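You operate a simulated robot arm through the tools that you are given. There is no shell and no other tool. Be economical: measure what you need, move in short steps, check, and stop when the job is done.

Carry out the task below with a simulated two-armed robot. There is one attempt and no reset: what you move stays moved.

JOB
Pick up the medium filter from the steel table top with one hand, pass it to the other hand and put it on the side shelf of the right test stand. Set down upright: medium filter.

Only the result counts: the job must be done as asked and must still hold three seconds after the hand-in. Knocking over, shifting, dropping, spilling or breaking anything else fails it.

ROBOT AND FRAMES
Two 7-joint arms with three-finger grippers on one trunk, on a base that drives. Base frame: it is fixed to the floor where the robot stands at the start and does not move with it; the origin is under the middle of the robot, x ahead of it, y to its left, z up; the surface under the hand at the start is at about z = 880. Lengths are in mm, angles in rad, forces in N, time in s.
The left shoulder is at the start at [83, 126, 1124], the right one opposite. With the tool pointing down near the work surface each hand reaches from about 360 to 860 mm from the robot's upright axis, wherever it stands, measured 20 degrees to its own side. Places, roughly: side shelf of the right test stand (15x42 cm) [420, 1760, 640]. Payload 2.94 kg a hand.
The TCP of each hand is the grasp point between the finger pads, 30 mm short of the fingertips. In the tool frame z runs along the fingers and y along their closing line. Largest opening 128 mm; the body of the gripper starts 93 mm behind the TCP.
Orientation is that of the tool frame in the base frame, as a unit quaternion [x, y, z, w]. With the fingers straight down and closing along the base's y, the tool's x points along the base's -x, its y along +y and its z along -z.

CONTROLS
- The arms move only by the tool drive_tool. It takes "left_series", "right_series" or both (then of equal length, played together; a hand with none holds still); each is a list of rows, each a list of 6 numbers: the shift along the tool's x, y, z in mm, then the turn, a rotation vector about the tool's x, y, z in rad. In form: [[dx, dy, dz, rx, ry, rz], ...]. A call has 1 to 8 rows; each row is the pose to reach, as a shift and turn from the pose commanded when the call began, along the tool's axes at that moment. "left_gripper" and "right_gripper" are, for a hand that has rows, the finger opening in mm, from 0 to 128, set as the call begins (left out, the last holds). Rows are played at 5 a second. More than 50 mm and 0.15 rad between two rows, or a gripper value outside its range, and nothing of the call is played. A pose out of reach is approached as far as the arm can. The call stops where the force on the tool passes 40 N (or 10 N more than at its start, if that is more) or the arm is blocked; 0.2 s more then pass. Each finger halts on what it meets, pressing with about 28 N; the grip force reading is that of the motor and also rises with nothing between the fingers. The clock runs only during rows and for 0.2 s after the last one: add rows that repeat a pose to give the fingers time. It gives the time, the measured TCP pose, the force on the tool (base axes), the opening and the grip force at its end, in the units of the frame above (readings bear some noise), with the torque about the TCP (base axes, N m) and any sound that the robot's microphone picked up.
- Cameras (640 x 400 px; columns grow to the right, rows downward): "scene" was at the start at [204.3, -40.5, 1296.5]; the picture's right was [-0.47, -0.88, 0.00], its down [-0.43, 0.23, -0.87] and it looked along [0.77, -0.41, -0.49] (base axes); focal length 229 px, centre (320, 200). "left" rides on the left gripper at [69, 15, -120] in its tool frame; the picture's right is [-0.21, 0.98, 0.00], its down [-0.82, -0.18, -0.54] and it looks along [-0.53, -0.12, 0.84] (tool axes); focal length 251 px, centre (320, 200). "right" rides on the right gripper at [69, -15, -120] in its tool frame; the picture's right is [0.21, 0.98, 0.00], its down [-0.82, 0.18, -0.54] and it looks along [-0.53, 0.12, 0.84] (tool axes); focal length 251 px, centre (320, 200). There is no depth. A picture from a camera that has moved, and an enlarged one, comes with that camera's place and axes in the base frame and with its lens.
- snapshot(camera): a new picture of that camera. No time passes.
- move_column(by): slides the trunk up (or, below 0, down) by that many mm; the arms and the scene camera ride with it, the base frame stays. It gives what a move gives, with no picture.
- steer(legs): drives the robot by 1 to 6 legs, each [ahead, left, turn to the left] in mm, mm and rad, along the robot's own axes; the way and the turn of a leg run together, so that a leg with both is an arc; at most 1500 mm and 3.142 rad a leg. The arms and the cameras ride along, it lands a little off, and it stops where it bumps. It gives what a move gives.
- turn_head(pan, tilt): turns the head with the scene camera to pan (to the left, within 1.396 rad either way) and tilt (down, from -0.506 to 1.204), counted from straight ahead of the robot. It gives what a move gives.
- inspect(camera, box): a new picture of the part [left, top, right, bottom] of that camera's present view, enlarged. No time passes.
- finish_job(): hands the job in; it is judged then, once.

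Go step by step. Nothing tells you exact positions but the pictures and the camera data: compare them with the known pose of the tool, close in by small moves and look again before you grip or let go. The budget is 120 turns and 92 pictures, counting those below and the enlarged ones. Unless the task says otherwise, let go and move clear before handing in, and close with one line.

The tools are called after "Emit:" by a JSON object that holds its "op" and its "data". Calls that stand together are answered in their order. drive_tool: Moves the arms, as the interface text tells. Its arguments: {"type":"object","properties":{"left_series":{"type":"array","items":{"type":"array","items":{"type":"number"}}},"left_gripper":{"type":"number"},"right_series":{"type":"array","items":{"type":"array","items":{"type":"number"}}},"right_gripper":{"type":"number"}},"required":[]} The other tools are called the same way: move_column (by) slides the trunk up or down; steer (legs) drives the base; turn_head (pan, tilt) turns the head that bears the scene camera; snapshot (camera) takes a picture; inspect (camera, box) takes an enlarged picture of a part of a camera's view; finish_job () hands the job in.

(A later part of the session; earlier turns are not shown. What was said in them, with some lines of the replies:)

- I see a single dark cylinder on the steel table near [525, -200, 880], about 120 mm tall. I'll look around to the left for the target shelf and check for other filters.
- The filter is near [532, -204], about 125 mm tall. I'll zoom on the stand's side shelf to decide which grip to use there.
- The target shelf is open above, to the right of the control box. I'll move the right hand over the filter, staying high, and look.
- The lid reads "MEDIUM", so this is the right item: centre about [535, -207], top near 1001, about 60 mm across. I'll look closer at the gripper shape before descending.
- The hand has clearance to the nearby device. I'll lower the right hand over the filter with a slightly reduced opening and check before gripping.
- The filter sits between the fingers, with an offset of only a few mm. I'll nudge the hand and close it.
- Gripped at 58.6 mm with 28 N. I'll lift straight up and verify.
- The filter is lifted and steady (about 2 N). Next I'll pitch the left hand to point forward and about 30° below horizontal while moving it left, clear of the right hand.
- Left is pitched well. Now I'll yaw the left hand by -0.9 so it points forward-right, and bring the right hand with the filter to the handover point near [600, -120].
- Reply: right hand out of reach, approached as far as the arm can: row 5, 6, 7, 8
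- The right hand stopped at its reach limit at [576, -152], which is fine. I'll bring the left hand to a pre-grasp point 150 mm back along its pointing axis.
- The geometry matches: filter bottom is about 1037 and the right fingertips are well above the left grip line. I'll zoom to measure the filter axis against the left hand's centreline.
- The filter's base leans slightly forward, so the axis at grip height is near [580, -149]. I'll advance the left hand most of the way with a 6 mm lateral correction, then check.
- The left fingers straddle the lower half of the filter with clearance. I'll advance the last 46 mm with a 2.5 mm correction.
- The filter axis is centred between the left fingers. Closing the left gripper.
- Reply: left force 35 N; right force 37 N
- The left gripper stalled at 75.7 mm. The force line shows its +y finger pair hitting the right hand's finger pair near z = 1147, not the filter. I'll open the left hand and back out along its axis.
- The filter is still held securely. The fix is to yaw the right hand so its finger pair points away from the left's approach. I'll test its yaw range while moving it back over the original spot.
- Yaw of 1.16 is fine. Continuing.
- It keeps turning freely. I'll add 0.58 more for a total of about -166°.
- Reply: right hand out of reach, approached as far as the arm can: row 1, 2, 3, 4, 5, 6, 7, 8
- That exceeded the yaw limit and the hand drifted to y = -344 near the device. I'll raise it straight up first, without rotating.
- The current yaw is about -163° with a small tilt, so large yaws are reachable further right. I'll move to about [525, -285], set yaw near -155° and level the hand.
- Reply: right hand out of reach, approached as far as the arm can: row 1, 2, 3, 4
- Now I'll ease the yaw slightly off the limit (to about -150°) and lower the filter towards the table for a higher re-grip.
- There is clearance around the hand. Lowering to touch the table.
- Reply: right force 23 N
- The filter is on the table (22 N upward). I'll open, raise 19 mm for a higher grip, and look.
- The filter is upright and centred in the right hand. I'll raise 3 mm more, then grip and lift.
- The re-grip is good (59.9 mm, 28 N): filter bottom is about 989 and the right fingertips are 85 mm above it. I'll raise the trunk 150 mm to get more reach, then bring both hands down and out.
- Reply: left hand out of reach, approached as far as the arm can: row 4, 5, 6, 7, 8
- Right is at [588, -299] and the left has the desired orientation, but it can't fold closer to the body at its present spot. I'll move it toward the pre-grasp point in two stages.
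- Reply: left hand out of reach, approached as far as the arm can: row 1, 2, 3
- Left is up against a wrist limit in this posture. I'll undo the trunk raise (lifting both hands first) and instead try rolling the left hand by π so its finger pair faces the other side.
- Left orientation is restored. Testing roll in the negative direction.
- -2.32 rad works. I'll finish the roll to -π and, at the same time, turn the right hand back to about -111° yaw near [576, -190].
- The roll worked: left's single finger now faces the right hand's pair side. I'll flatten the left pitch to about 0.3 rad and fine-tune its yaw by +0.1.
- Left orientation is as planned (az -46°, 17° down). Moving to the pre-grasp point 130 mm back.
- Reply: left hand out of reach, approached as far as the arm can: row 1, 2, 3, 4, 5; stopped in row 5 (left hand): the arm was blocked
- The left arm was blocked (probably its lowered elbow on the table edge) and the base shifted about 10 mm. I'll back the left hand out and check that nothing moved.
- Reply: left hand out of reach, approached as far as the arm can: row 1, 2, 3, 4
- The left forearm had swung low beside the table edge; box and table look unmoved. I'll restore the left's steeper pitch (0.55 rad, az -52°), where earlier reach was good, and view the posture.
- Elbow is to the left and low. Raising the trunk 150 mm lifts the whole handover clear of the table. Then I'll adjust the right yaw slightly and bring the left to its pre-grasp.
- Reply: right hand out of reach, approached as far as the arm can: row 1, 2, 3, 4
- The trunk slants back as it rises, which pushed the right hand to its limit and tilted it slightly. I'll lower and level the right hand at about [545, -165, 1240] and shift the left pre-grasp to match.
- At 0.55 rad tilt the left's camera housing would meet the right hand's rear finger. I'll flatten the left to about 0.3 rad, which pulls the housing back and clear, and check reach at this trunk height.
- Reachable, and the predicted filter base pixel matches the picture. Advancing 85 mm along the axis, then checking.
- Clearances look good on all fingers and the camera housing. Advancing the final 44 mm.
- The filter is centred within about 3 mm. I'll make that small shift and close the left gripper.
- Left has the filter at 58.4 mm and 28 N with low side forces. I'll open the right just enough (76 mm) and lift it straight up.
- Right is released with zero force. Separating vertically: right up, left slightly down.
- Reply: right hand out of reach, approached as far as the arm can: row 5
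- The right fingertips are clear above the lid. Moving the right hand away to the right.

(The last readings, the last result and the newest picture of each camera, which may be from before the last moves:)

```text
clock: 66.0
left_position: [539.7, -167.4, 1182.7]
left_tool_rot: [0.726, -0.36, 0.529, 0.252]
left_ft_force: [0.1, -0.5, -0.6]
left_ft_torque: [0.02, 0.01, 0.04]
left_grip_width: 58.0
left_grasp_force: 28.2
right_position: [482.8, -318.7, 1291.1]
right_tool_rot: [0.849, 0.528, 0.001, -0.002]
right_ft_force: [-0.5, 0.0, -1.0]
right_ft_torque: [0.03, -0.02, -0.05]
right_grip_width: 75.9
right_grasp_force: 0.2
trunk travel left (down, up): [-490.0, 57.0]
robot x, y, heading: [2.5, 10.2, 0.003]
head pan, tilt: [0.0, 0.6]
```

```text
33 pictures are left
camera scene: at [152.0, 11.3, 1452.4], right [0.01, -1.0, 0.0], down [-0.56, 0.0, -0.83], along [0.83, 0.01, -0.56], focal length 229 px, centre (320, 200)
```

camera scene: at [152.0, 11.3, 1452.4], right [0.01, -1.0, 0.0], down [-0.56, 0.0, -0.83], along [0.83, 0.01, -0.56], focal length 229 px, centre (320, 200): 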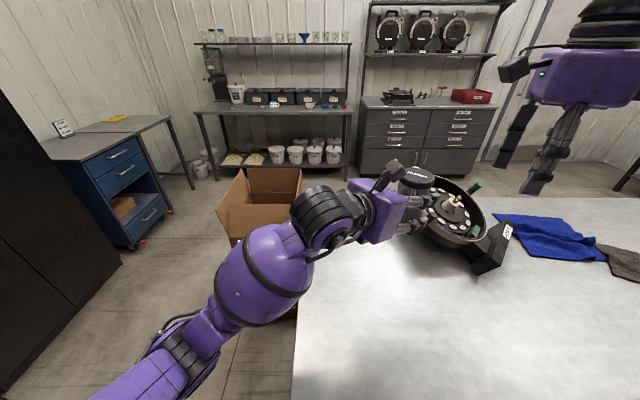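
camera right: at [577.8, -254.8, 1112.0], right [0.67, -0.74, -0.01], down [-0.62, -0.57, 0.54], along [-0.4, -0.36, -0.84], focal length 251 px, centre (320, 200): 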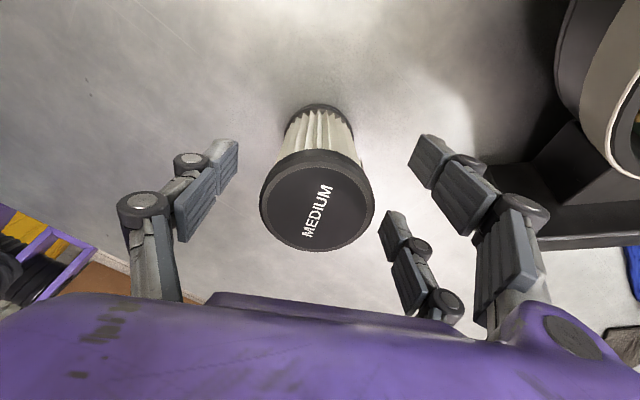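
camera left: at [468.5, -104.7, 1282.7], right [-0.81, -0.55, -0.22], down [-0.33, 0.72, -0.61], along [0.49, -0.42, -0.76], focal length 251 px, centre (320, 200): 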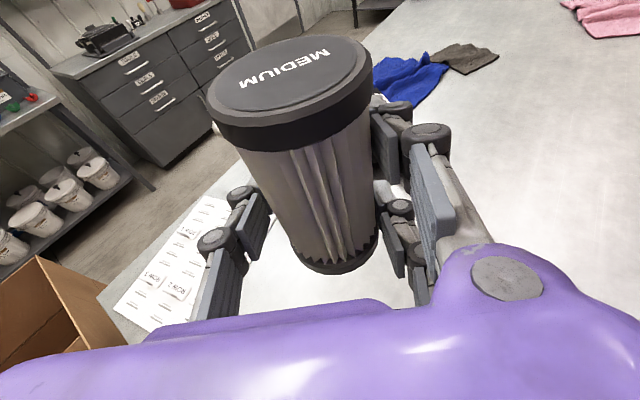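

The handover is done: the left hand alone holds the filter upright. I'll tuck both hands in a little before driving.

Emit:
{"op": "drive_tool", "data": {"left_series": [[-1, 0, -26, 0, 0, 0], [-2, 0, -52, 0, 0, 0], [-3, 0, -78, 0, 0, 0], [-4, 0, -104, 0, 0, 0], [-4, 0, -125, 0, 0, 0]], "right_series": [[-20, -6, 0, 0, 0, 0], [-40, -12, 0, 0, 0, 0], [-60, -18, 0, 0, 0, 0], [-80, -24, 0, 0, 0, 0], [-104, -30, 0, 0, 0, 0]]}}

Emit:
{"op": "steer", "data": {"legs": [[0, 600, 0]]}}

Emit:
{"op": "turn_head", "data": {"pan": 1.15, "tilt": 0.5}}

Emit:
{"op": "snapshot", "data": {"camera": "scene"}}

```text
clock: 67.2
left_position: [464.4, -72.7, 1217.0]
left_tool_rot: [0.726, -0.358, 0.53, 0.252]
left_ft_force: [-0.1, -0.2, -1.1]
left_ft_torque: [0.0, 0.0, 0.03]
left_grip_width: 57.8
left_grasp_force: 27.9
right_position: [412.4, -397.9, 1291.9]
right_tool_rot: [0.849, 0.528, 0.0, -0.002]
right_ft_force: [-0.1, 0.1, -0.1]
right_ft_torque: [0.02, 0.0, 0.03]
right_grip_width: 75.9
right_grasp_force: 0.1
trunk travel left (down, up): [-490.0, 57.0]
robot x, y, heading: [2.9, 9.4, 0.006]
head pan, tilt: [0.0, 0.6]
```

```text
clock: 72.9
left_position: [459.2, 526.5, 1216.7]
left_tool_rot: [0.727, -0.357, 0.53, 0.252]
left_ft_force: [-1.0, 0.0, -2.2]
left_ft_torque: [0.01, -0.03, 0.02]
left_grip_width: 57.8
left_grasp_force: 27.9
right_position: [410.1, 200.6, 1291.1]
right_tool_rot: [0.847, 0.531, 0.0, -0.002]
right_ft_force: [-0.2, -0.1, -0.8]
right_ft_torque: [-0.02, -0.01, 0.0]
right_grip_width: 76.0
right_grasp_force: 0.1
trunk travel left (down, up): [-490.0, 57.0]
robot x, y, heading: [-1.5, 606.8, 0.011]
head pan, tilt: [0.0, 0.6]
```

```text
clock: 74.2
left_position: [459.7, 526.3, 1217.0]
left_tool_rot: [0.727, -0.357, 0.53, 0.252]
left_ft_force: [-0.4, 0.5, -2.5]
left_ft_torque: [0.0, 0.01, 0.01]
left_grip_width: 58.2
left_grasp_force: 27.8
right_position: [409.6, 200.5, 1291.4]
right_tool_rot: [0.848, 0.53, 0.0, -0.001]
right_ft_force: [0.8, -0.1, 0.0]
right_ft_torque: [0.0, 0.05, 0.01]
right_grip_width: 75.7
right_grasp_force: 0.1
trunk travel left (down, up): [-490.0, 57.0]
robot x, y, heading: [-2.8, 606.6, 0.009]
head pan, tilt: [1.15, 0.499]
```

```text
32 pictures are left
camera scene: at [96.1, 692.9, 1461.3], right [0.92, -0.4, 0.0], down [-0.19, -0.44, -0.88], along [0.35, 0.81, -0.48], focal length 229 px, centre (320, 200)
```

scene: 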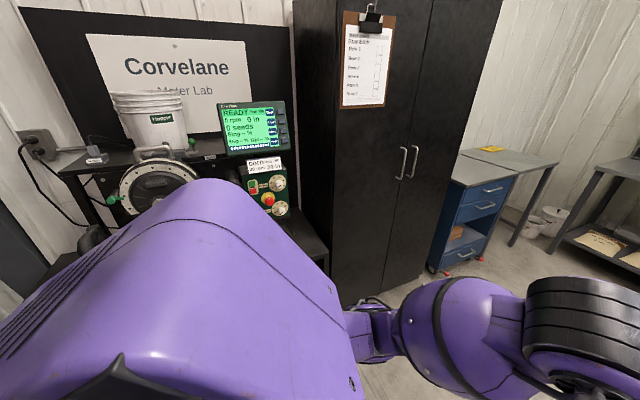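

The stand, shelf edge and cabinet are in view, and the floor ahead is free. I'll drive to about [600, 850] and turn so the left hand's pointing axis faces the shelf (+y).

Emit:
{"op": "steer", "data": {"legs": [[600, 240, 0], [0, 0, 1.24], [0, 0, 1.22]]}}

Emit:
{"op": "turn_head", "data": {"pan": -0.55, "tilt": 0.6}}

Emit:
{"op": "snapshot", "data": {"camera": "scene"}}

```text
clock: 83.9
left_position: [279.1, 1209.2, 1216.3]
left_tool_rot: [0.579, 0.567, 0.413, -0.415]
left_ft_force: [0.3, -0.4, -1.1]
left_ft_torque: [0.0, -0.06, 0.01]
left_grip_width: 57.9
left_grasp_force: 28.3
right_position: [524.7, 1430.0, 1291.8]
right_tool_rot: [-0.218, 0.976, -0.002, -0.002]
right_ft_force: [-0.4, 0.3, 0.5]
right_ft_torque: [0.03, -0.01, 0.02]
right_grip_width: 75.8
right_grasp_force: 0.0
trunk travel left (down, up): [-490.0, 57.0]
robot x, y, heading: [588.5, 860.9, 2.468]
head pan, tilt: [1.15, 0.499]
```

```text
clock: 85.7
left_position: [278.9, 1208.1, 1218.1]
left_tool_rot: [0.579, 0.566, 0.414, -0.416]
left_ft_force: [-0.3, 0.6, -1.5]
left_ft_torque: [-0.02, 0.01, 0.02]
left_grip_width: 58.3
left_grasp_force: 27.8
right_position: [523.2, 1430.6, 1292.6]
right_tool_rot: [-0.218, 0.976, -0.002, -0.001]
right_ft_force: [-0.4, 0.1, 0.4]
right_ft_torque: [0.0, -0.03, 0.03]
right_grip_width: 75.9
right_grasp_force: 0.0
trunk travel left (down, up): [-490.0, 57.0]
robot x, y, heading: [593.7, 858.3, 2.474]
head pan, tilt: [-0.55, 0.6]
```

```text
31 pictures are left
camera scene: at [504.8, 980.6, 1452.2], right [0.94, 0.34, 0.0], down [0.19, -0.53, -0.83], along [-0.28, 0.77, -0.56], focal length 229 px, centre (320, 200)
```

scene: 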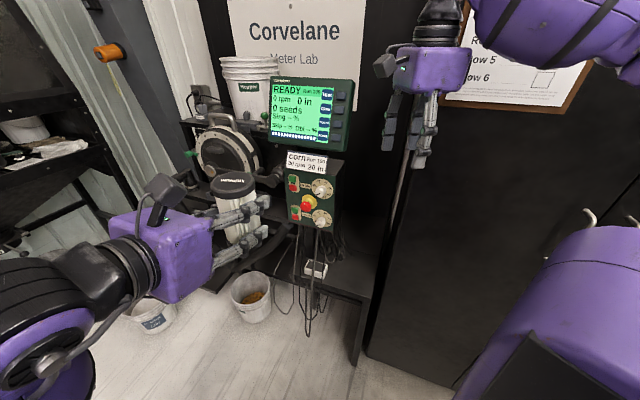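

The shelf is the dark surface just left of the cabinet, right of the hanging cables. I'll zoom in to measure the free area.

Emit:
{"op": "inspect", "data": {"camera": "scene", "box": [260, 190, 420, 370]}}

```text
2.22 times, centred on (340, 280) of scene
camera zoom: at [504.8, 980.6, 1452.2], right [0.94, 0.34, 0.0], down [0.19, -0.53, -0.83], along [-0.28, 0.77, -0.56], focal length 508 px, centre (276, 22)
```

zoom: 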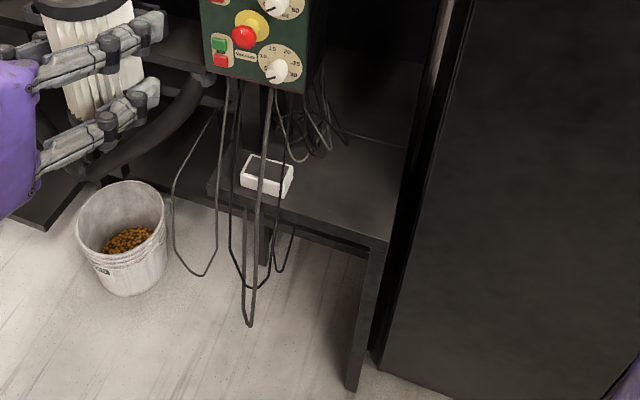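

The free shelf area is right of the cables and tray: front edge y≈1525, x≈345–513, with the cabinet corner near [551, 1603]. I'll tuck the right hand nearer the centre, then turn the robot to heading ~2.09 so its right side stays clear of the cabinet.

Emit:
{"op": "drive_tool", "data": {"right_series": [[23, -23, 0, 0, 0, 0], [47, -45, 0, 0, 0, 0], [70, -68, 0, 0, 0, 0], [94, -90, 0, 0, 0, 0], [117, -113, 0, 0, 0, 0]]}}

Emit:
{"op": "steer", "data": {"legs": [[0, 0, -0.38]]}}

Emit:
{"op": "move_column", "data": {"by": -430}}

Emit:
{"op": "turn_head", "data": {"pan": 0.0, "tilt": 0.5}}

Emit:
{"op": "snapshot", "data": {"camera": "scene"}}

```text
clock: 86.9
left_position: [279.1, 1206.9, 1216.7]
left_tool_rot: [0.579, 0.566, 0.415, -0.416]
left_ft_force: [-0.5, 0.3, -1.6]
left_ft_torque: [0.02, -0.01, -0.05]
left_grip_width: 58.3
left_grasp_force: 28.0
right_position: [464.8, 1277.1, 1292.7]
right_tool_rot: [-0.217, 0.976, -0.002, 0.0]
right_ft_force: [-0.5, 0.2, -0.2]
right_ft_torque: [-0.01, 0.01, 0.02]
right_grip_width: 76.1
right_grasp_force: 0.0
trunk travel left (down, up): [-490.0, 57.0]
robot x, y, heading: [589.0, 853.9, 2.473]
head pan, tilt: [-0.55, 0.6]
```

```text
clock: 88.4
left_position: [432.6, 1297.5, 1216.9]
left_tool_rot: [0.676, 0.447, 0.485, -0.33]
left_ft_force: [-0.1, -1.0, -1.6]
left_ft_torque: [-0.02, 0.02, 0.0]
left_grip_width: 57.9
left_grasp_force: 28.2
right_position: [631.1, 1292.7, 1292.0]
right_tool_rot: [-0.029, 1.0, -0.002, 0.0]
right_ft_force: [0.7, 0.5, -0.1]
right_ft_torque: [-0.01, 0.01, -0.01]
right_grip_width: 75.9
right_grasp_force: 0.0
trunk travel left (down, up): [-490.0, 57.0]
robot x, y, heading: [590.5, 855.7, 2.089]
head pan, tilt: [-0.55, 0.6]
```

```text
refused: -430 is not a number from -400 to 400
```

```text
clock: 89.4
left_position: [433.9, 1299.0, 1216.5]
left_tool_rot: [0.675, 0.447, 0.485, -0.33]
left_ft_force: [-0.3, 0.8, -0.7]
left_ft_torque: [-0.01, 0.01, -0.02]
left_grip_width: 58.1
left_grasp_force: 28.0
right_position: [631.8, 1293.1, 1291.0]
right_tool_rot: [-0.028, 1.0, -0.001, 0.0]
right_ft_force: [0.1, 0.2, -0.6]
right_ft_torque: [-0.03, -0.02, -0.01]
right_grip_width: 76.0
right_grasp_force: 0.1
trunk travel left (down, up): [-490.0, 57.0]
robot x, y, heading: [589.4, 854.7, 2.087]
head pan, tilt: [0.0, 0.499]
```

```text
29 pictures are left
camera scene: at [508.6, 992.7, 1461.3], right [0.87, 0.5, 0.0], down [0.24, -0.42, -0.88], along [-0.44, 0.76, -0.48], focal length 229 px, centre (320, 200)
```

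scene: 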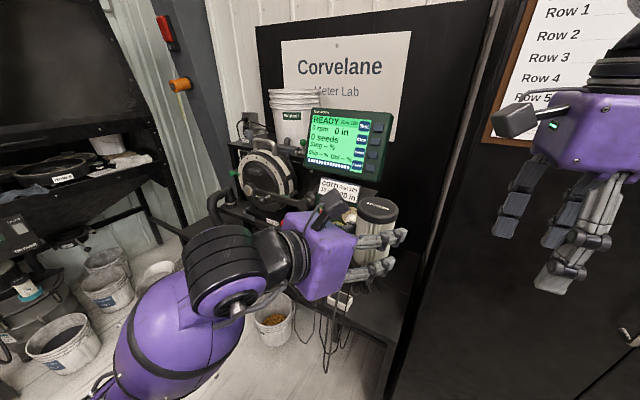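

The hand is lined up in x with the target. I'll lower the trunk in stages here, before driving in.

Emit:
{"op": "move_column", "data": {"by": -250}}

Emit:
{"op": "move_column", "data": {"by": -170}}

Emit:
{"op": "snapshot", "data": {"camera": "scene"}}

Emit:
{"op": "snapshot", "data": {"camera": "left"}}

```text
clock: 92.0
left_position: [426.1, 1311.5, 836.5]
left_tool_rot: [0.674, 0.534, 0.471, -0.196]
left_ft_force: [-0.8, -0.9, -1.3]
left_ft_torque: [-0.01, -0.01, 0.0]
left_grip_width: 58.0
left_grasp_force: 28.2
right_position: [630.4, 1293.2, 1041.7]
right_tool_rot: [-0.029, 1.0, -0.002, 0.0]
right_ft_force: [0.5, 0.3, -0.4]
right_ft_torque: [0.01, 0.0, -0.01]
right_grip_width: 76.0
right_grasp_force: 0.1
trunk travel left (down, up): [-240.0, 307.0]
robot x, y, heading: [588.0, 856.4, 2.088]
head pan, tilt: [0.0, 0.499]
```

```text
clock: 93.9
left_position: [406.2, 1325.1, 593.3]
left_tool_rot: [0.678, 0.568, 0.443, -0.145]
left_ft_force: [-0.7, 0.2, -1.9]
left_ft_torque: [-0.01, -0.03, 0.0]
left_grip_width: 57.9
left_grasp_force: 28.4
right_position: [631.0, 1293.7, 870.4]
right_tool_rot: [-0.029, 1.0, -0.002, -0.001]
right_ft_force: [-0.4, 0.2, -0.1]
right_ft_torque: [-0.01, 0.03, 0.02]
right_grip_width: 76.0
right_grasp_force: 0.1
trunk travel left (down, up): [-70.0, 477.0]
robot x, y, heading: [587.7, 858.6, 2.092]
head pan, tilt: [0.0, 0.499]
```

```text
28 pictures are left
camera scene: at [432.8, 1124.9, 1002.9], right [0.87, 0.5, 0.0], down [0.24, -0.42, -0.88], along [-0.44, 0.76, -0.48], focal length 229 px, centre (320, 200)
```

scene: 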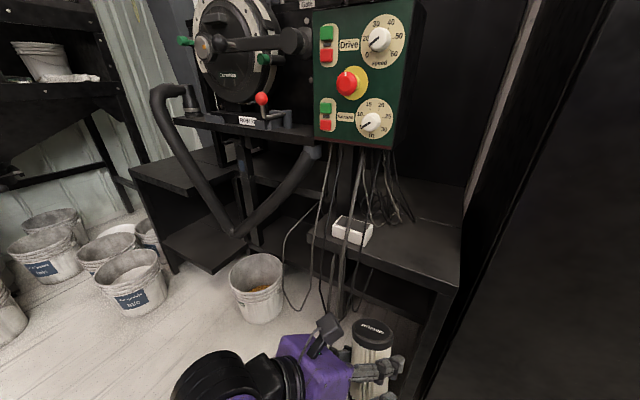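

```text
27 pictures are left
camera left: at [364.5, 1281.3, 716.6], right [0.89, -0.44, 0.13], down [-0.37, -0.85, -0.38], along [0.28, 0.28, -0.92], focal length 251 px, centre (320, 200)
```

left: 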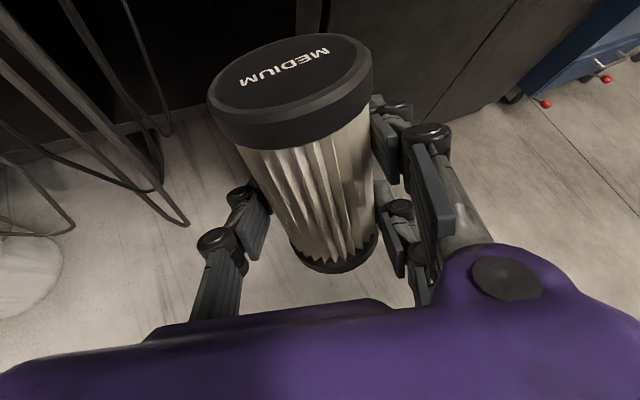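

Lowering the trunk shifts the shoulders forward, so the left hand got crowded and tilted (the grip is still firm). I'll back the base off 150 mm, then extend and level the left hand.

Emit:
{"op": "steer", "data": {"legs": [[-150, 0, 0]]}}

Emit:
{"op": "drive_tool", "data": {"left_series": [[26, -3, -3, 0.012, 0.038, 0.039], [52, -5, -7, 0.024, 0.077, 0.079], [78, -8, -10, 0.037, 0.115, 0.118], [104, -11, -13, 0.049, 0.154, 0.158], [130, -14, -17, 0.061, 0.192, 0.197], [155, -16, -20, 0.073, 0.231, 0.236], [181, -19, -23, 0.085, 0.269, 0.276], [207, -22, -27, 0.097, 0.307, 0.315]]}}

Emit:
{"op": "snapshot", "data": {"camera": "scene"}}

```text
clock: 95.2
left_position: [479.2, 1196.3, 592.9]
left_tool_rot: [0.679, 0.568, 0.442, -0.144]
left_ft_force: [-0.1, 0.7, -2.3]
left_ft_torque: [-0.01, -0.01, 0.0]
left_grip_width: 58.1
left_grasp_force: 28.1
right_position: [703.4, 1166.3, 872.5]
right_tool_rot: [-0.029, 1.0, -0.001, -0.001]
right_ft_force: [-0.3, -0.1, -0.2]
right_ft_torque: [0.0, 0.01, -0.01]
right_grip_width: 76.1
right_grasp_force: 0.0
trunk travel left (down, up): [-70.0, 477.0]
robot x, y, heading: [664.2, 728.9, 2.093]
head pan, tilt: [0.0, 0.499]
```

```text
clock: 97.0
left_position: [439.2, 1319.3, 760.5]
left_tool_rot: [0.677, 0.447, 0.484, -0.328]
left_ft_force: [-0.2, 0.8, -1.3]
left_ft_torque: [-0.02, -0.01, -0.01]
left_grip_width: 58.2
left_grasp_force: 27.7
right_position: [704.1, 1165.8, 871.7]
right_tool_rot: [-0.028, 1.0, -0.002, 0.0]
right_ft_force: [0.0, 0.2, -0.1]
right_ft_torque: [0.01, 0.0, 0.03]
right_grip_width: 75.9
right_grasp_force: 0.1
trunk travel left (down, up): [-70.0, 477.0]
robot x, y, heading: [657.9, 729.9, 2.09]
head pan, tilt: [0.0, 0.499]
```

```text
26 pictures are left
camera scene: at [506.0, 997.1, 1004.2], right [0.87, 0.5, 0.0], down [0.24, -0.42, -0.88], along [-0.44, 0.76, -0.48], focal length 229 px, centre (320, 200)
```

scene: 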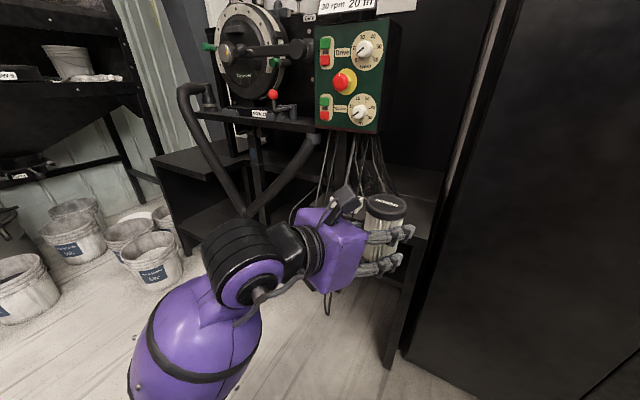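

Filter upright at z=760 with good reach. Driving about 70% of the remaining way, keeping 60 mm above the shelf level.

Emit:
{"op": "steer", "data": {"legs": [[175, -94, 0]]}}

Emit:
{"op": "turn_head", "data": {"pan": -0.3, "tilt": 0.7}}

Emit:
{"op": "snapshot", "data": {"camera": "scene"}}

Emit:
{"op": "snapshot", "data": {"camera": "left"}}

```text
clock: 98.6
left_position: [436.0, 1515.2, 758.8]
left_tool_rot: [0.676, 0.447, 0.484, -0.328]
left_ft_force: [0.2, 0.4, -1.8]
left_ft_torque: [-0.01, -0.03, -0.03]
left_grip_width: 57.9
left_grasp_force: 28.1
right_position: [699.4, 1363.8, 871.3]
right_tool_rot: [-0.027, 1.0, -0.002, -0.001]
right_ft_force: [-0.2, 0.3, 0.1]
right_ft_torque: [-0.05, 0.0, 0.02]
right_grip_width: 76.1
right_grasp_force: 0.0
trunk travel left (down, up): [-70.0, 477.0]
robot x, y, heading: [658.2, 925.1, 2.09]
head pan, tilt: [0.0, 0.499]
```

```text
clock: 99.4
left_position: [433.5, 1515.0, 760.8]
left_tool_rot: [0.676, 0.448, 0.484, -0.329]
left_ft_force: [0.3, 0.4, -1.1]
left_ft_torque: [-0.02, 0.01, 0.01]
left_grip_width: 57.9
left_grasp_force: 28.0
right_position: [700.2, 1363.9, 872.8]
right_tool_rot: [-0.028, 1.0, -0.002, -0.001]
right_ft_force: [0.2, 0.4, -0.1]
right_ft_torque: [0.02, 0.03, 0.02]
right_grip_width: 76.0
right_grasp_force: 0.1
trunk travel left (down, up): [-70.0, 477.0]
robot x, y, heading: [655.3, 924.7, 2.09]
head pan, tilt: [-0.3, 0.7]
```

```text
25 pictures are left
camera scene: at [528.0, 1198.4, 986.5], right [0.98, 0.22, 0.0], down [0.14, -0.63, -0.77], along [-0.17, 0.75, -0.64], focal length 229 px, centre (320, 200)
```

scene: 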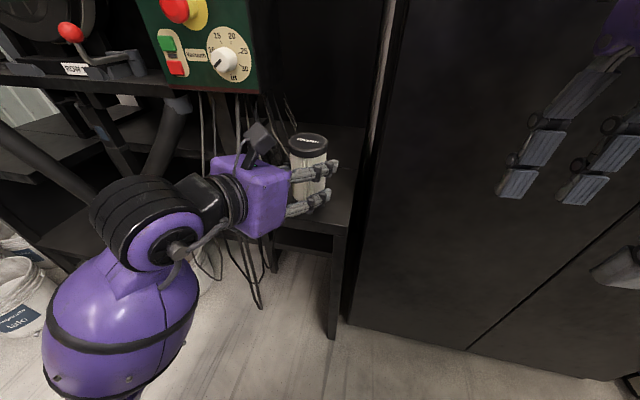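

```text
24 pictures are left
camera left: at [414.3, 1424.7, 861.4], right [0.87, -0.44, -0.21], down [-0.47, -0.64, -0.61], along [0.13, 0.63, -0.77], focal length 251 px, centre (320, 200)
```

left: 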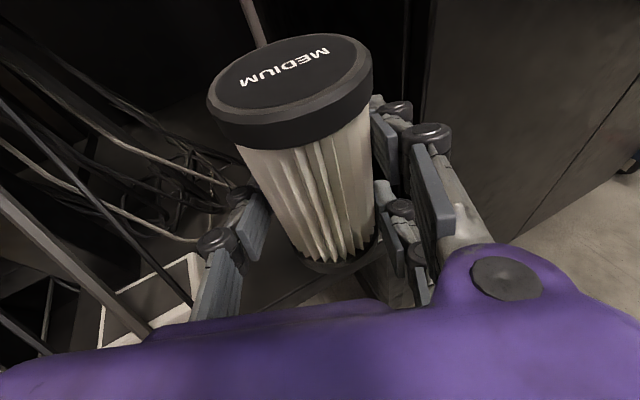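

The hand would pass close to a hanging cable on its left. I'll shift the target to x≈447 and rotate the base by +0.15 rad so the hand points straighter into the shelf, staying short of it for now.

Emit:
{"op": "steer", "data": {"legs": [[-8, -114, 0.15]]}}

Emit:
{"op": "snapshot", "data": {"camera": "scene"}}

Emit:
{"op": "snapshot", "data": {"camera": "left"}}

```text
clock: 101.1
left_position: [446.1, 1531.9, 759.6]
left_tool_rot: [0.641, 0.496, 0.459, -0.364]
left_ft_force: [0.5, 0.1, -0.9]
left_ft_torque: [-0.01, 0.02, 0.02]
left_grip_width: 57.9
left_grasp_force: 28.6
right_position: [731.5, 1422.4, 872.3]
right_tool_rot: [-0.103, 0.995, -0.002, -0.001]
right_ft_force: [0.0, 0.5, 0.8]
right_ft_torque: [-0.02, 0.01, -0.02]
right_grip_width: 75.9
right_grasp_force: 0.1
trunk travel left (down, up): [-70.0, 477.0]
robot x, y, heading: [753.6, 979.5, 2.238]
head pan, tilt: [-0.3, 0.7]
```

```text
23 pictures are left
camera scene: at [586.8, 1233.1, 986.5], right [0.93, 0.36, 0.0], down [0.23, -0.6, -0.76], along [-0.28, 0.71, -0.64], focal length 229 px, centre (320, 200)
```

scene: 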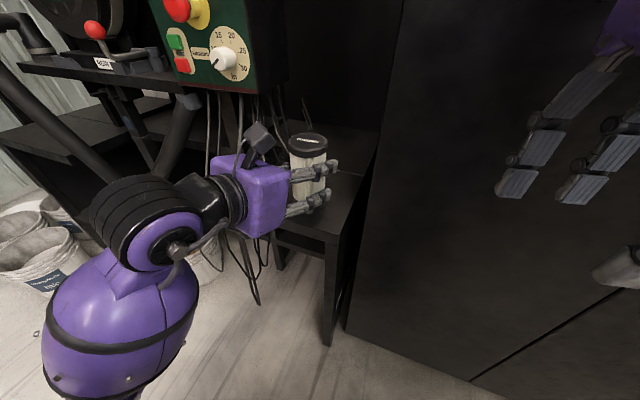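

```text
22 pictures are left
camera left: at [440.5, 1439.6, 861.4], right [0.93, -0.3, -0.21], down [-0.37, -0.7, -0.61], along [0.03, 0.64, -0.77], focal length 251 px, centre (320, 200)
```

left: 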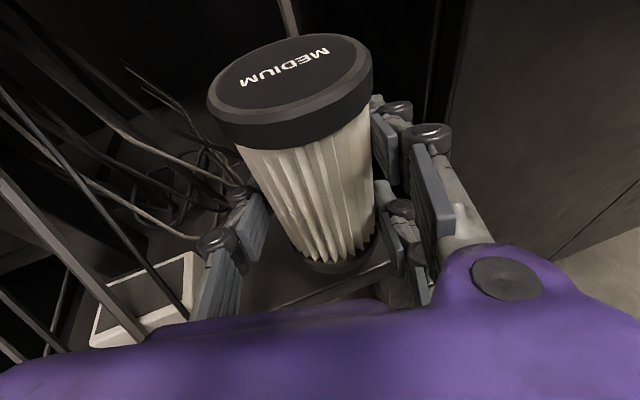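

The front edge checks out at y≈1527, and the nearest cable is near x≈295–315, about 60 mm clear of the hand's path. I'll drive the last 63 mm in +y.

Emit:
{"op": "steer", "data": {"legs": [[49, -40, 0]]}}

Emit:
{"op": "snapshot", "data": {"camera": "left"}}

Emit:
{"op": "inspect", "data": {"camera": "scene", "box": [180, 90, 400, 330]}}

```text
clock: 102.1
left_position: [448.5, 1596.3, 760.7]
left_tool_rot: [0.641, 0.496, 0.459, -0.363]
left_ft_force: [0.3, -0.1, -1.9]
left_ft_torque: [0.03, 0.02, 0.0]
left_grip_width: 57.9
left_grasp_force: 28.5
right_position: [732.8, 1485.8, 871.8]
right_tool_rot: [-0.103, 0.995, -0.001, -0.001]
right_ft_force: [-0.1, 0.2, 0.1]
right_ft_torque: [-0.02, 0.01, 0.0]
right_grip_width: 76.0
right_grasp_force: 0.1
trunk travel left (down, up): [-70.0, 477.0]
robot x, y, heading: [754.3, 1048.2, 2.242]
head pan, tilt: [-0.3, 0.7]
```

```text
21 pictures are left
camera left: at [441.3, 1503.3, 861.1], right [0.93, -0.3, -0.21], down [-0.37, -0.7, -0.61], along [0.03, 0.64, -0.77], focal length 251 px, centre (320, 200)
```

left: 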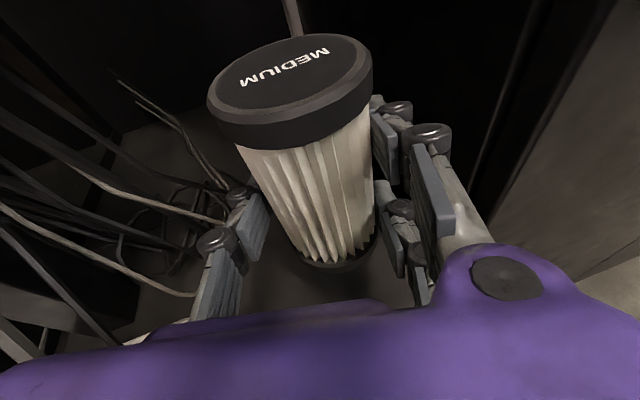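

```text
1.67 times, centred on (290, 210) of scene
camera zoom: at [587.5, 1296.9, 986.3], right [0.93, 0.36, 0.0], down [0.23, -0.6, -0.76], along [-0.28, 0.71, -0.64], focal length 381 px, centre (370, 183)
```

zoom: 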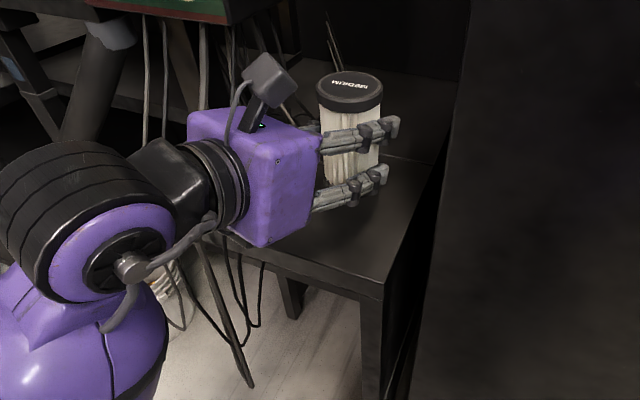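

Everything is clear around the hand. Lowering the filter 45 mm straight down with the left arm.

Emit:
{"op": "drive_tool", "data": {"left_series": [[-9.5, 0.1, 3.1, 0, 0, 0], [-19, 0.2, 6.3, 0, 0, 0], [-28.5, 0.3, 9.4, 0, 0, 0], [-38, 0.4, 12.6, 0, 0, 0], [-42.7, 0.5, 14.1, 0, 0, 0], [-42.7, 0.5, 14.1, 0, 0, 0]]}}

Emit:
{"op": "inspect", "data": {"camera": "scene", "box": [180, 90, 400, 330]}}

```text
clock: 103.5
left_position: [448.1, 1595.5, 714.4]
left_tool_rot: [0.641, 0.497, 0.458, -0.363]
left_ft_force: [-0.4, 0.3, -1.7]
left_ft_torque: [-0.04, -0.01, 0.0]
left_grip_width: 57.9
left_grasp_force: 28.0
right_position: [732.9, 1483.8, 871.7]
right_tool_rot: [-0.103, 0.995, -0.001, 0.0]
right_ft_force: [1.0, -0.5, -0.5]
right_ft_torque: [0.02, 0.01, 0.02]
right_grip_width: 76.0
right_grasp_force: 0.1
trunk travel left (down, up): [-70.0, 477.0]
robot x, y, heading: [754.4, 1043.3, 2.239]
head pan, tilt: [-0.3, 0.7]
```

```text
1.67 times, centred on (290, 210) of scene
camera zoom: at [587.6, 1296.4, 986.5], right [0.93, 0.36, 0.0], down [0.23, -0.6, -0.76], along [-0.28, 0.71, -0.64], focal length 381 px, centre (370, 183)
```

zoom: 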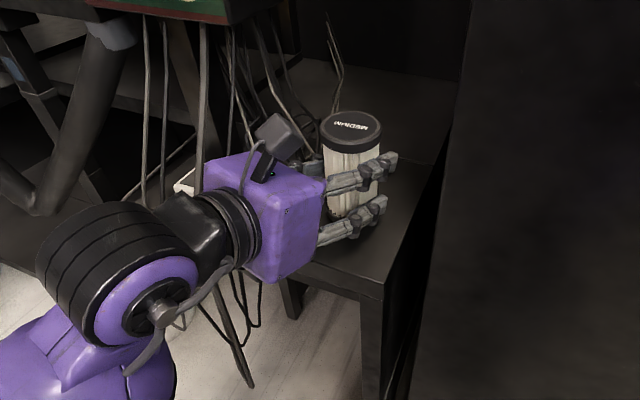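

The filter bottom is about 15 mm above the shelf. Lowering carefully.

Emit:
{"op": "drive_tool", "data": {"left_series": [[-4.7, 0, 1.6, 0, 0, 0], [-9.5, 0.1, 3.1, 0, 0, 0], [-11.4, 0.1, 3.8, 0, 0, 0], [-11.4, 0.1, 3.8, 0, 0, 0]]}}

```text
clock: 104.5
left_position: [448.8, 1595.7, 703.6]
left_tool_rot: [0.642, 0.496, 0.458, -0.363]
left_ft_force: [0.0, -0.5, -1.1]
left_ft_torque: [0.01, 0.05, 0.0]
left_grip_width: 57.7
left_grasp_force: 27.4
right_position: [733.0, 1485.0, 872.0]
right_tool_rot: [-0.103, 0.995, -0.002, -0.001]
right_ft_force: [0.0, -0.6, -0.2]
right_ft_torque: [0.05, -0.01, -0.03]
right_grip_width: 75.9
right_grasp_force: 0.1
trunk travel left (down, up): [-70.0, 477.0]
robot x, y, heading: [755.4, 1044.4, 2.241]
head pan, tilt: [-0.3, 0.7]
```

Emit:
{"op": "drive_tool", "data": {"left_series": [[-1.9, 0, 0.6, 0, 0, 0], [-3.8, 0, 1.3, 0, 0, 0], [-5.2, 0, 1.7, 0, 0, 0]]}}

Emit:
{"op": "inspect", "data": {"camera": "scene", "box": [250, 120, 370, 230]}}

```text
clock: 105.3
left_position: [448.0, 1595.4, 697.3]
left_tool_rot: [0.642, 0.496, 0.458, -0.363]
left_ft_force: [-0.4, 0.0, -1.6]
left_ft_torque: [-0.01, -0.02, -0.03]
left_grip_width: 57.8
left_grasp_force: 27.5
right_position: [732.6, 1483.9, 871.0]
right_tool_rot: [-0.103, 0.995, -0.001, 0.0]
right_ft_force: [-0.8, -0.6, 0.1]
right_ft_torque: [0.02, 0.02, -0.01]
right_grip_width: 75.9
right_grasp_force: 0.1
trunk travel left (down, up): [-70.0, 477.0]
robot x, y, heading: [756.1, 1044.5, 2.243]
head pan, tilt: [-0.3, 0.7]
```

```text
3.64 times, centred on (310, 175) of scene
camera zoom: at [587.6, 1296.4, 986.5], right [0.93, 0.36, 0.0], down [0.23, -0.6, -0.76], along [-0.28, 0.71, -0.64], focal length 832 px, centre (356, 291)
```

zoom: 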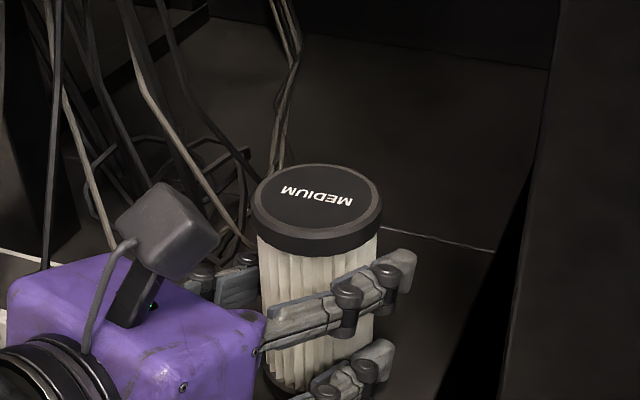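

No contact yet, so I'll continue down in small steps.

Emit:
{"op": "drive_tool", "data": {"left_series": [[-1.4, 0, 0.5, 0, 0, 0], [-2.8, 0, 0.9, 0, 0, 0], [-2.8, 0, 0.9, 0, 0, 0]]}}

Emit:
{"op": "drive_tool", "data": {"left_series": [[-1.4, 0, 0.5, 0, 0, 0], [-2.8, 0, 0.9, 0, 0, 0], [-2.8, 0, 0.9, 0, 0, 0]]}}

```text
clock: 106.1
left_position: [448.7, 1594.5, 697.3]
left_tool_rot: [0.64, 0.495, 0.46, -0.365]
left_ft_force: [-1.4, 0.9, 13.7]
left_ft_torque: [0.04, -0.35, 0.03]
left_grip_width: 57.8
left_grasp_force: 27.8
right_position: [732.4, 1484.1, 871.8]
right_tool_rot: [-0.103, 0.995, -0.001, -0.001]
right_ft_force: [-0.1, -0.2, 0.0]
right_ft_torque: [0.01, 0.0, 0.0]
right_grip_width: 75.8
right_grasp_force: 0.0
trunk travel left (down, up): [-70.0, 477.0]
robot x, y, heading: [756.1, 1044.1, 2.239]
head pan, tilt: [-0.3, 0.7]
```

```text
clock: 106.9
left_position: [448.4, 1593.6, 696.4]
left_tool_rot: [0.639, 0.494, 0.462, -0.367]
left_ft_force: [-5.4, 3.1, 33.6]
left_ft_torque: [-0.1, -0.62, 0.03]
left_grip_width: 58.3
left_grasp_force: 27.8
right_position: [733.0, 1482.8, 873.3]
right_tool_rot: [-0.103, 0.995, 0.0, 0.0]
right_ft_force: [0.7, 0.4, 0.7]
right_ft_torque: [0.02, -0.02, 0.03]
right_grip_width: 75.8
right_grasp_force: 0.0
trunk travel left (down, up): [-70.0, 477.0]
robot x, y, heading: [750.2, 1044.9, 2.24]
head pan, tilt: [-0.3, 0.7]
```

Contact at z≈697, as predicted for the shelf. I'll relax the push a little and look at the base from the left camera.

Emit:
{"op": "drive_tool", "data": {"left_series": [[2, 0, -0.7, 0, 0, 0], [3.5, 0, -1.2, 0, 0, 0], [3.5, 0, -1.2, 0, 0, 0]]}}

Emit:
{"op": "inspect", "data": {"camera": "left", "box": [180, 180, 460, 320]}}

Emit:
{"op": "inspect", "data": {"camera": "scene", "box": [270, 140, 350, 240]}}

```text
clock: 107.7
left_position: [448.4, 1594.1, 695.4]
left_tool_rot: [0.64, 0.495, 0.46, -0.365]
left_ft_force: [-2.5, 7.5, 22.8]
left_ft_torque: [0.59, -0.53, 0.25]
left_grip_width: 57.9
left_grasp_force: 27.6
right_position: [731.8, 1483.8, 872.7]
right_tool_rot: [-0.103, 0.995, -0.001, 0.0]
right_ft_force: [-0.7, -0.6, -0.3]
right_ft_torque: [-0.03, 0.01, 0.0]
right_grip_width: 75.8
right_grasp_force: 0.2
trunk travel left (down, up): [-70.0, 477.0]
robot x, y, heading: [756.8, 1042.1, 2.242]
head pan, tilt: [-0.3, 0.7]
```

```text
2.29 times, centred on (320, 250) of left
camera zoom: at [441.5, 1502.0, 797.4], right [0.93, -0.3, -0.21], down [-0.37, -0.7, -0.61], along [0.03, 0.65, -0.76], focal length 575 px, centre (320, 86)
```

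zoom: 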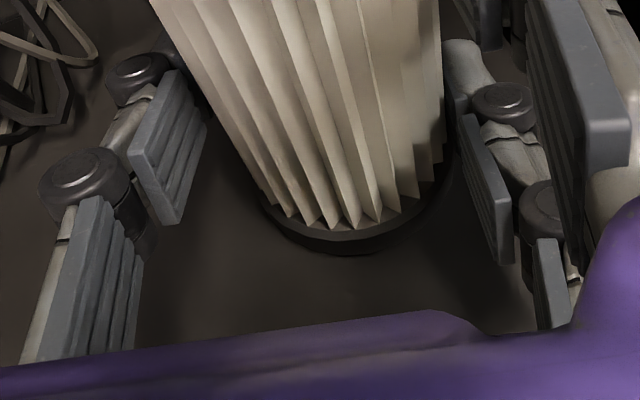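

```text
4.00 times, centred on (310, 190) of scene
camera zoom: at [588.1, 1295.5, 986.8], right [0.93, 0.36, 0.0], down [0.23, -0.6, -0.77], along [-0.28, 0.71, -0.64], focal length 915 px, centre (360, 240)
```

zoom: 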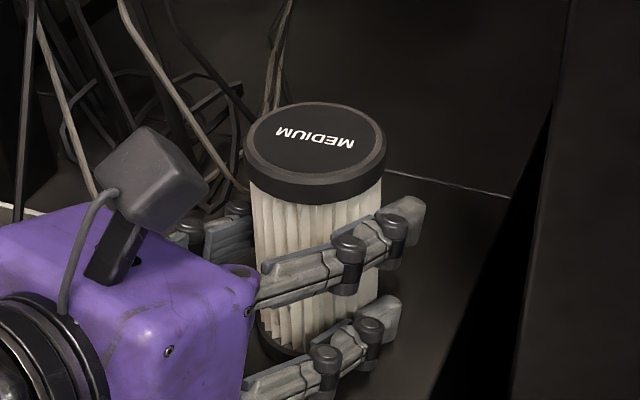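

The base sits at the shelf surface. I'll relax a further 2 mm, then open gently to 80 mm.

Emit:
{"op": "drive_tool", "data": {"left_series": [[1.2, 0, -0.4, 0, 0, 0], [2, 0, -0.7, 0, 0, 0], [2, 0, -0.7, 0, 0, 0]]}}

Emit:
{"op": "drive_tool", "data": {"left_series": [[0, 0, 0, 0, 0, 0], [0, 0, 0, 0, 0, 0], [0, 0, 0, 0, 0, 0]], "left_gripper": 80}}

Emit:
{"op": "snapshot", "data": {"camera": "left"}}

Emit:
{"op": "inspect", "data": {"camera": "scene", "box": [250, 120, 370, 240]}}

```text
clock: 108.5
left_position: [449.2, 1593.7, 695.5]
left_tool_rot: [0.641, 0.497, 0.458, -0.364]
left_ft_force: [-0.5, 4.9, 8.8]
left_ft_torque: [0.44, -0.26, 0.15]
left_grip_width: 57.7
left_grasp_force: 27.9
right_position: [732.2, 1484.8, 872.7]
right_tool_rot: [-0.102, 0.995, -0.002, -0.002]
right_ft_force: [0.0, 0.7, 1.0]
right_ft_torque: [0.01, 0.01, 0.01]
right_grip_width: 75.9
right_grasp_force: 0.1
trunk travel left (down, up): [-70.0, 477.0]
robot x, y, heading: [756.3, 1043.0, 2.24]
head pan, tilt: [-0.3, 0.7]
```

```text
clock: 109.3
left_position: [448.9, 1595.0, 695.9]
left_tool_rot: [0.641, 0.497, 0.458, -0.363]
left_ft_force: [-0.1, 0.3, 0.3]
left_ft_torque: [0.06, 0.03, 0.0]
left_grip_width: 80.0
left_grasp_force: 0.0
right_position: [731.9, 1483.8, 871.8]
right_tool_rot: [-0.101, 0.995, -0.002, 0.0]
right_ft_force: [-0.6, 0.3, -0.2]
right_ft_torque: [0.0, 0.01, 0.02]
right_grip_width: 76.0
right_grasp_force: 0.0
trunk travel left (down, up): [-70.0, 477.0]
robot x, y, heading: [755.8, 1045.6, 2.242]
head pan, tilt: [-0.3, 0.7]
```

```text
15 pictures are left
camera left: at [441.5, 1502.7, 798.6], right [0.93, -0.3, -0.21], down [-0.37, -0.7, -0.61], along [0.03, 0.64, -0.77], focal length 251 px, centre (320, 200)
```

left: 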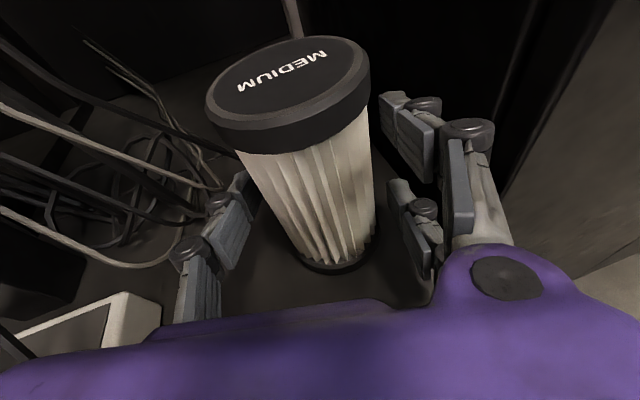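

```text
3.33 times, centred on (310, 180) of scene
camera zoom: at [587.6, 1296.3, 986.5], right [0.93, 0.36, 0.0], down [0.23, -0.6, -0.76], along [-0.28, 0.71, -0.64], focal length 763 px, centre (353, 267)
```

zoom: 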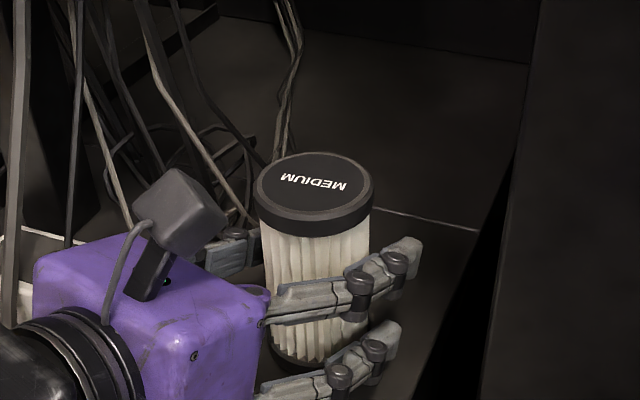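

The filter stands free and upright on the shelf, with about 11 mm clearance each side. I'll raise the fingers 4 mm off the shelf and back the base out along the hand's axis.

Emit:
{"op": "drive_tool", "data": {"left_series": [[2, 0, -0.7, 0, 0, 0], [3.8, 0, -1.3, 0, 0, 0], [3.8, 0, -1.3, 0, 0, 0]]}}

Emit:
{"op": "steer", "data": {"legs": [[-124, 157, 0]]}}

Emit:
{"op": "snapshot", "data": {"camera": "scene"}}

Emit:
{"op": "snapshot", "data": {"camera": "left"}}

```text
clock: 110.1
left_position: [447.7, 1595.8, 700.9]
left_tool_rot: [0.641, 0.497, 0.458, -0.363]
left_ft_force: [0.9, 0.3, 0.1]
left_ft_torque: [0.02, -0.02, -0.03]
left_grip_width: 80.1
left_grasp_force: 0.1
right_position: [733.7, 1484.5, 871.9]
right_tool_rot: [-0.103, 0.995, -0.001, -0.001]
right_ft_force: [-0.7, -0.3, -0.3]
right_ft_torque: [-0.02, 0.01, -0.03]
right_grip_width: 76.2
right_grasp_force: 0.1
trunk travel left (down, up): [-70.0, 477.0]
robot x, y, heading: [757.8, 1043.6, 2.243]
head pan, tilt: [-0.3, 0.7]
```

```text
clock: 112.1
left_position: [401.6, 1402.1, 701.7]
left_tool_rot: [0.642, 0.496, 0.458, -0.363]
left_ft_force: [0.2, -0.5, -0.1]
left_ft_torque: [-0.01, 0.02, -0.01]
left_grip_width: 80.2
left_grasp_force: 0.1
right_position: [685.8, 1290.9, 871.3]
right_tool_rot: [-0.103, 0.995, -0.002, -0.001]
right_ft_force: [-0.2, -0.7, -0.6]
right_ft_torque: [0.02, 0.03, 0.02]
right_grip_width: 76.4
right_grasp_force: 0.1
trunk travel left (down, up): [-70.0, 477.0]
robot x, y, heading: [707.2, 852.0, 2.239]
head pan, tilt: [-0.3, 0.7]
```

```text
13 pictures are left
camera scene: at [541.4, 1103.1, 986.6], right [0.93, 0.36, 0.0], down [0.23, -0.6, -0.77], along [-0.28, 0.71, -0.64], focal length 229 px, centre (320, 200)
```

scene: 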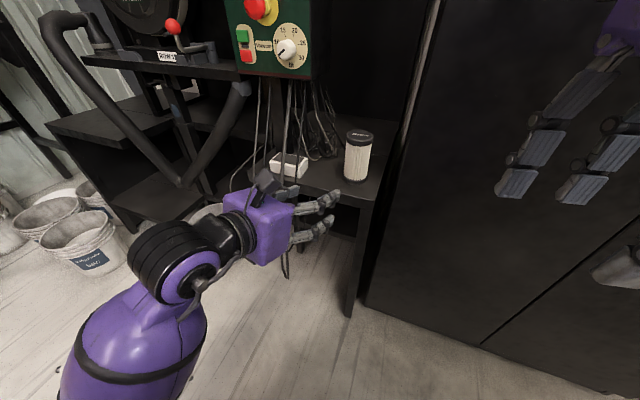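

```text
12 pictures are left
camera left: at [395.0, 1309.4, 803.0], right [0.93, -0.3, -0.21], down [-0.37, -0.7, -0.61], along [0.03, 0.64, -0.77], focal length 251 px, centre (320, 200)
```

left: 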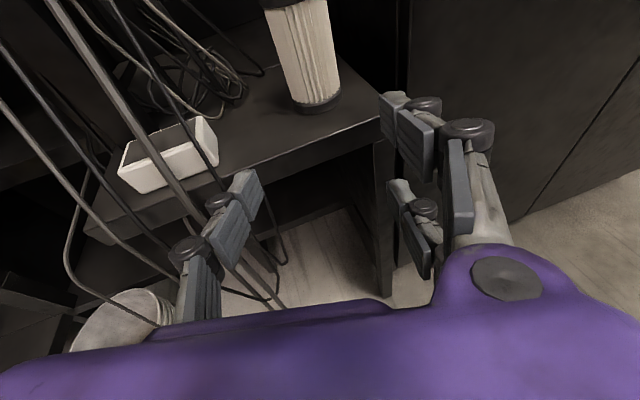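

The filter stands upright on the shelf, well inside its edge. Both hands are empty and clear, and the surroundings look undisturbed. Handing in.

Emit:
{"op": "finish_job", "data": {}}

```text
The job is handed in.
```

The medium filter was picked up with the right hand, passed to the left in mid-air, and set upright on the side shelf of the right test stand; both hands are clear of it and the job is handed in.
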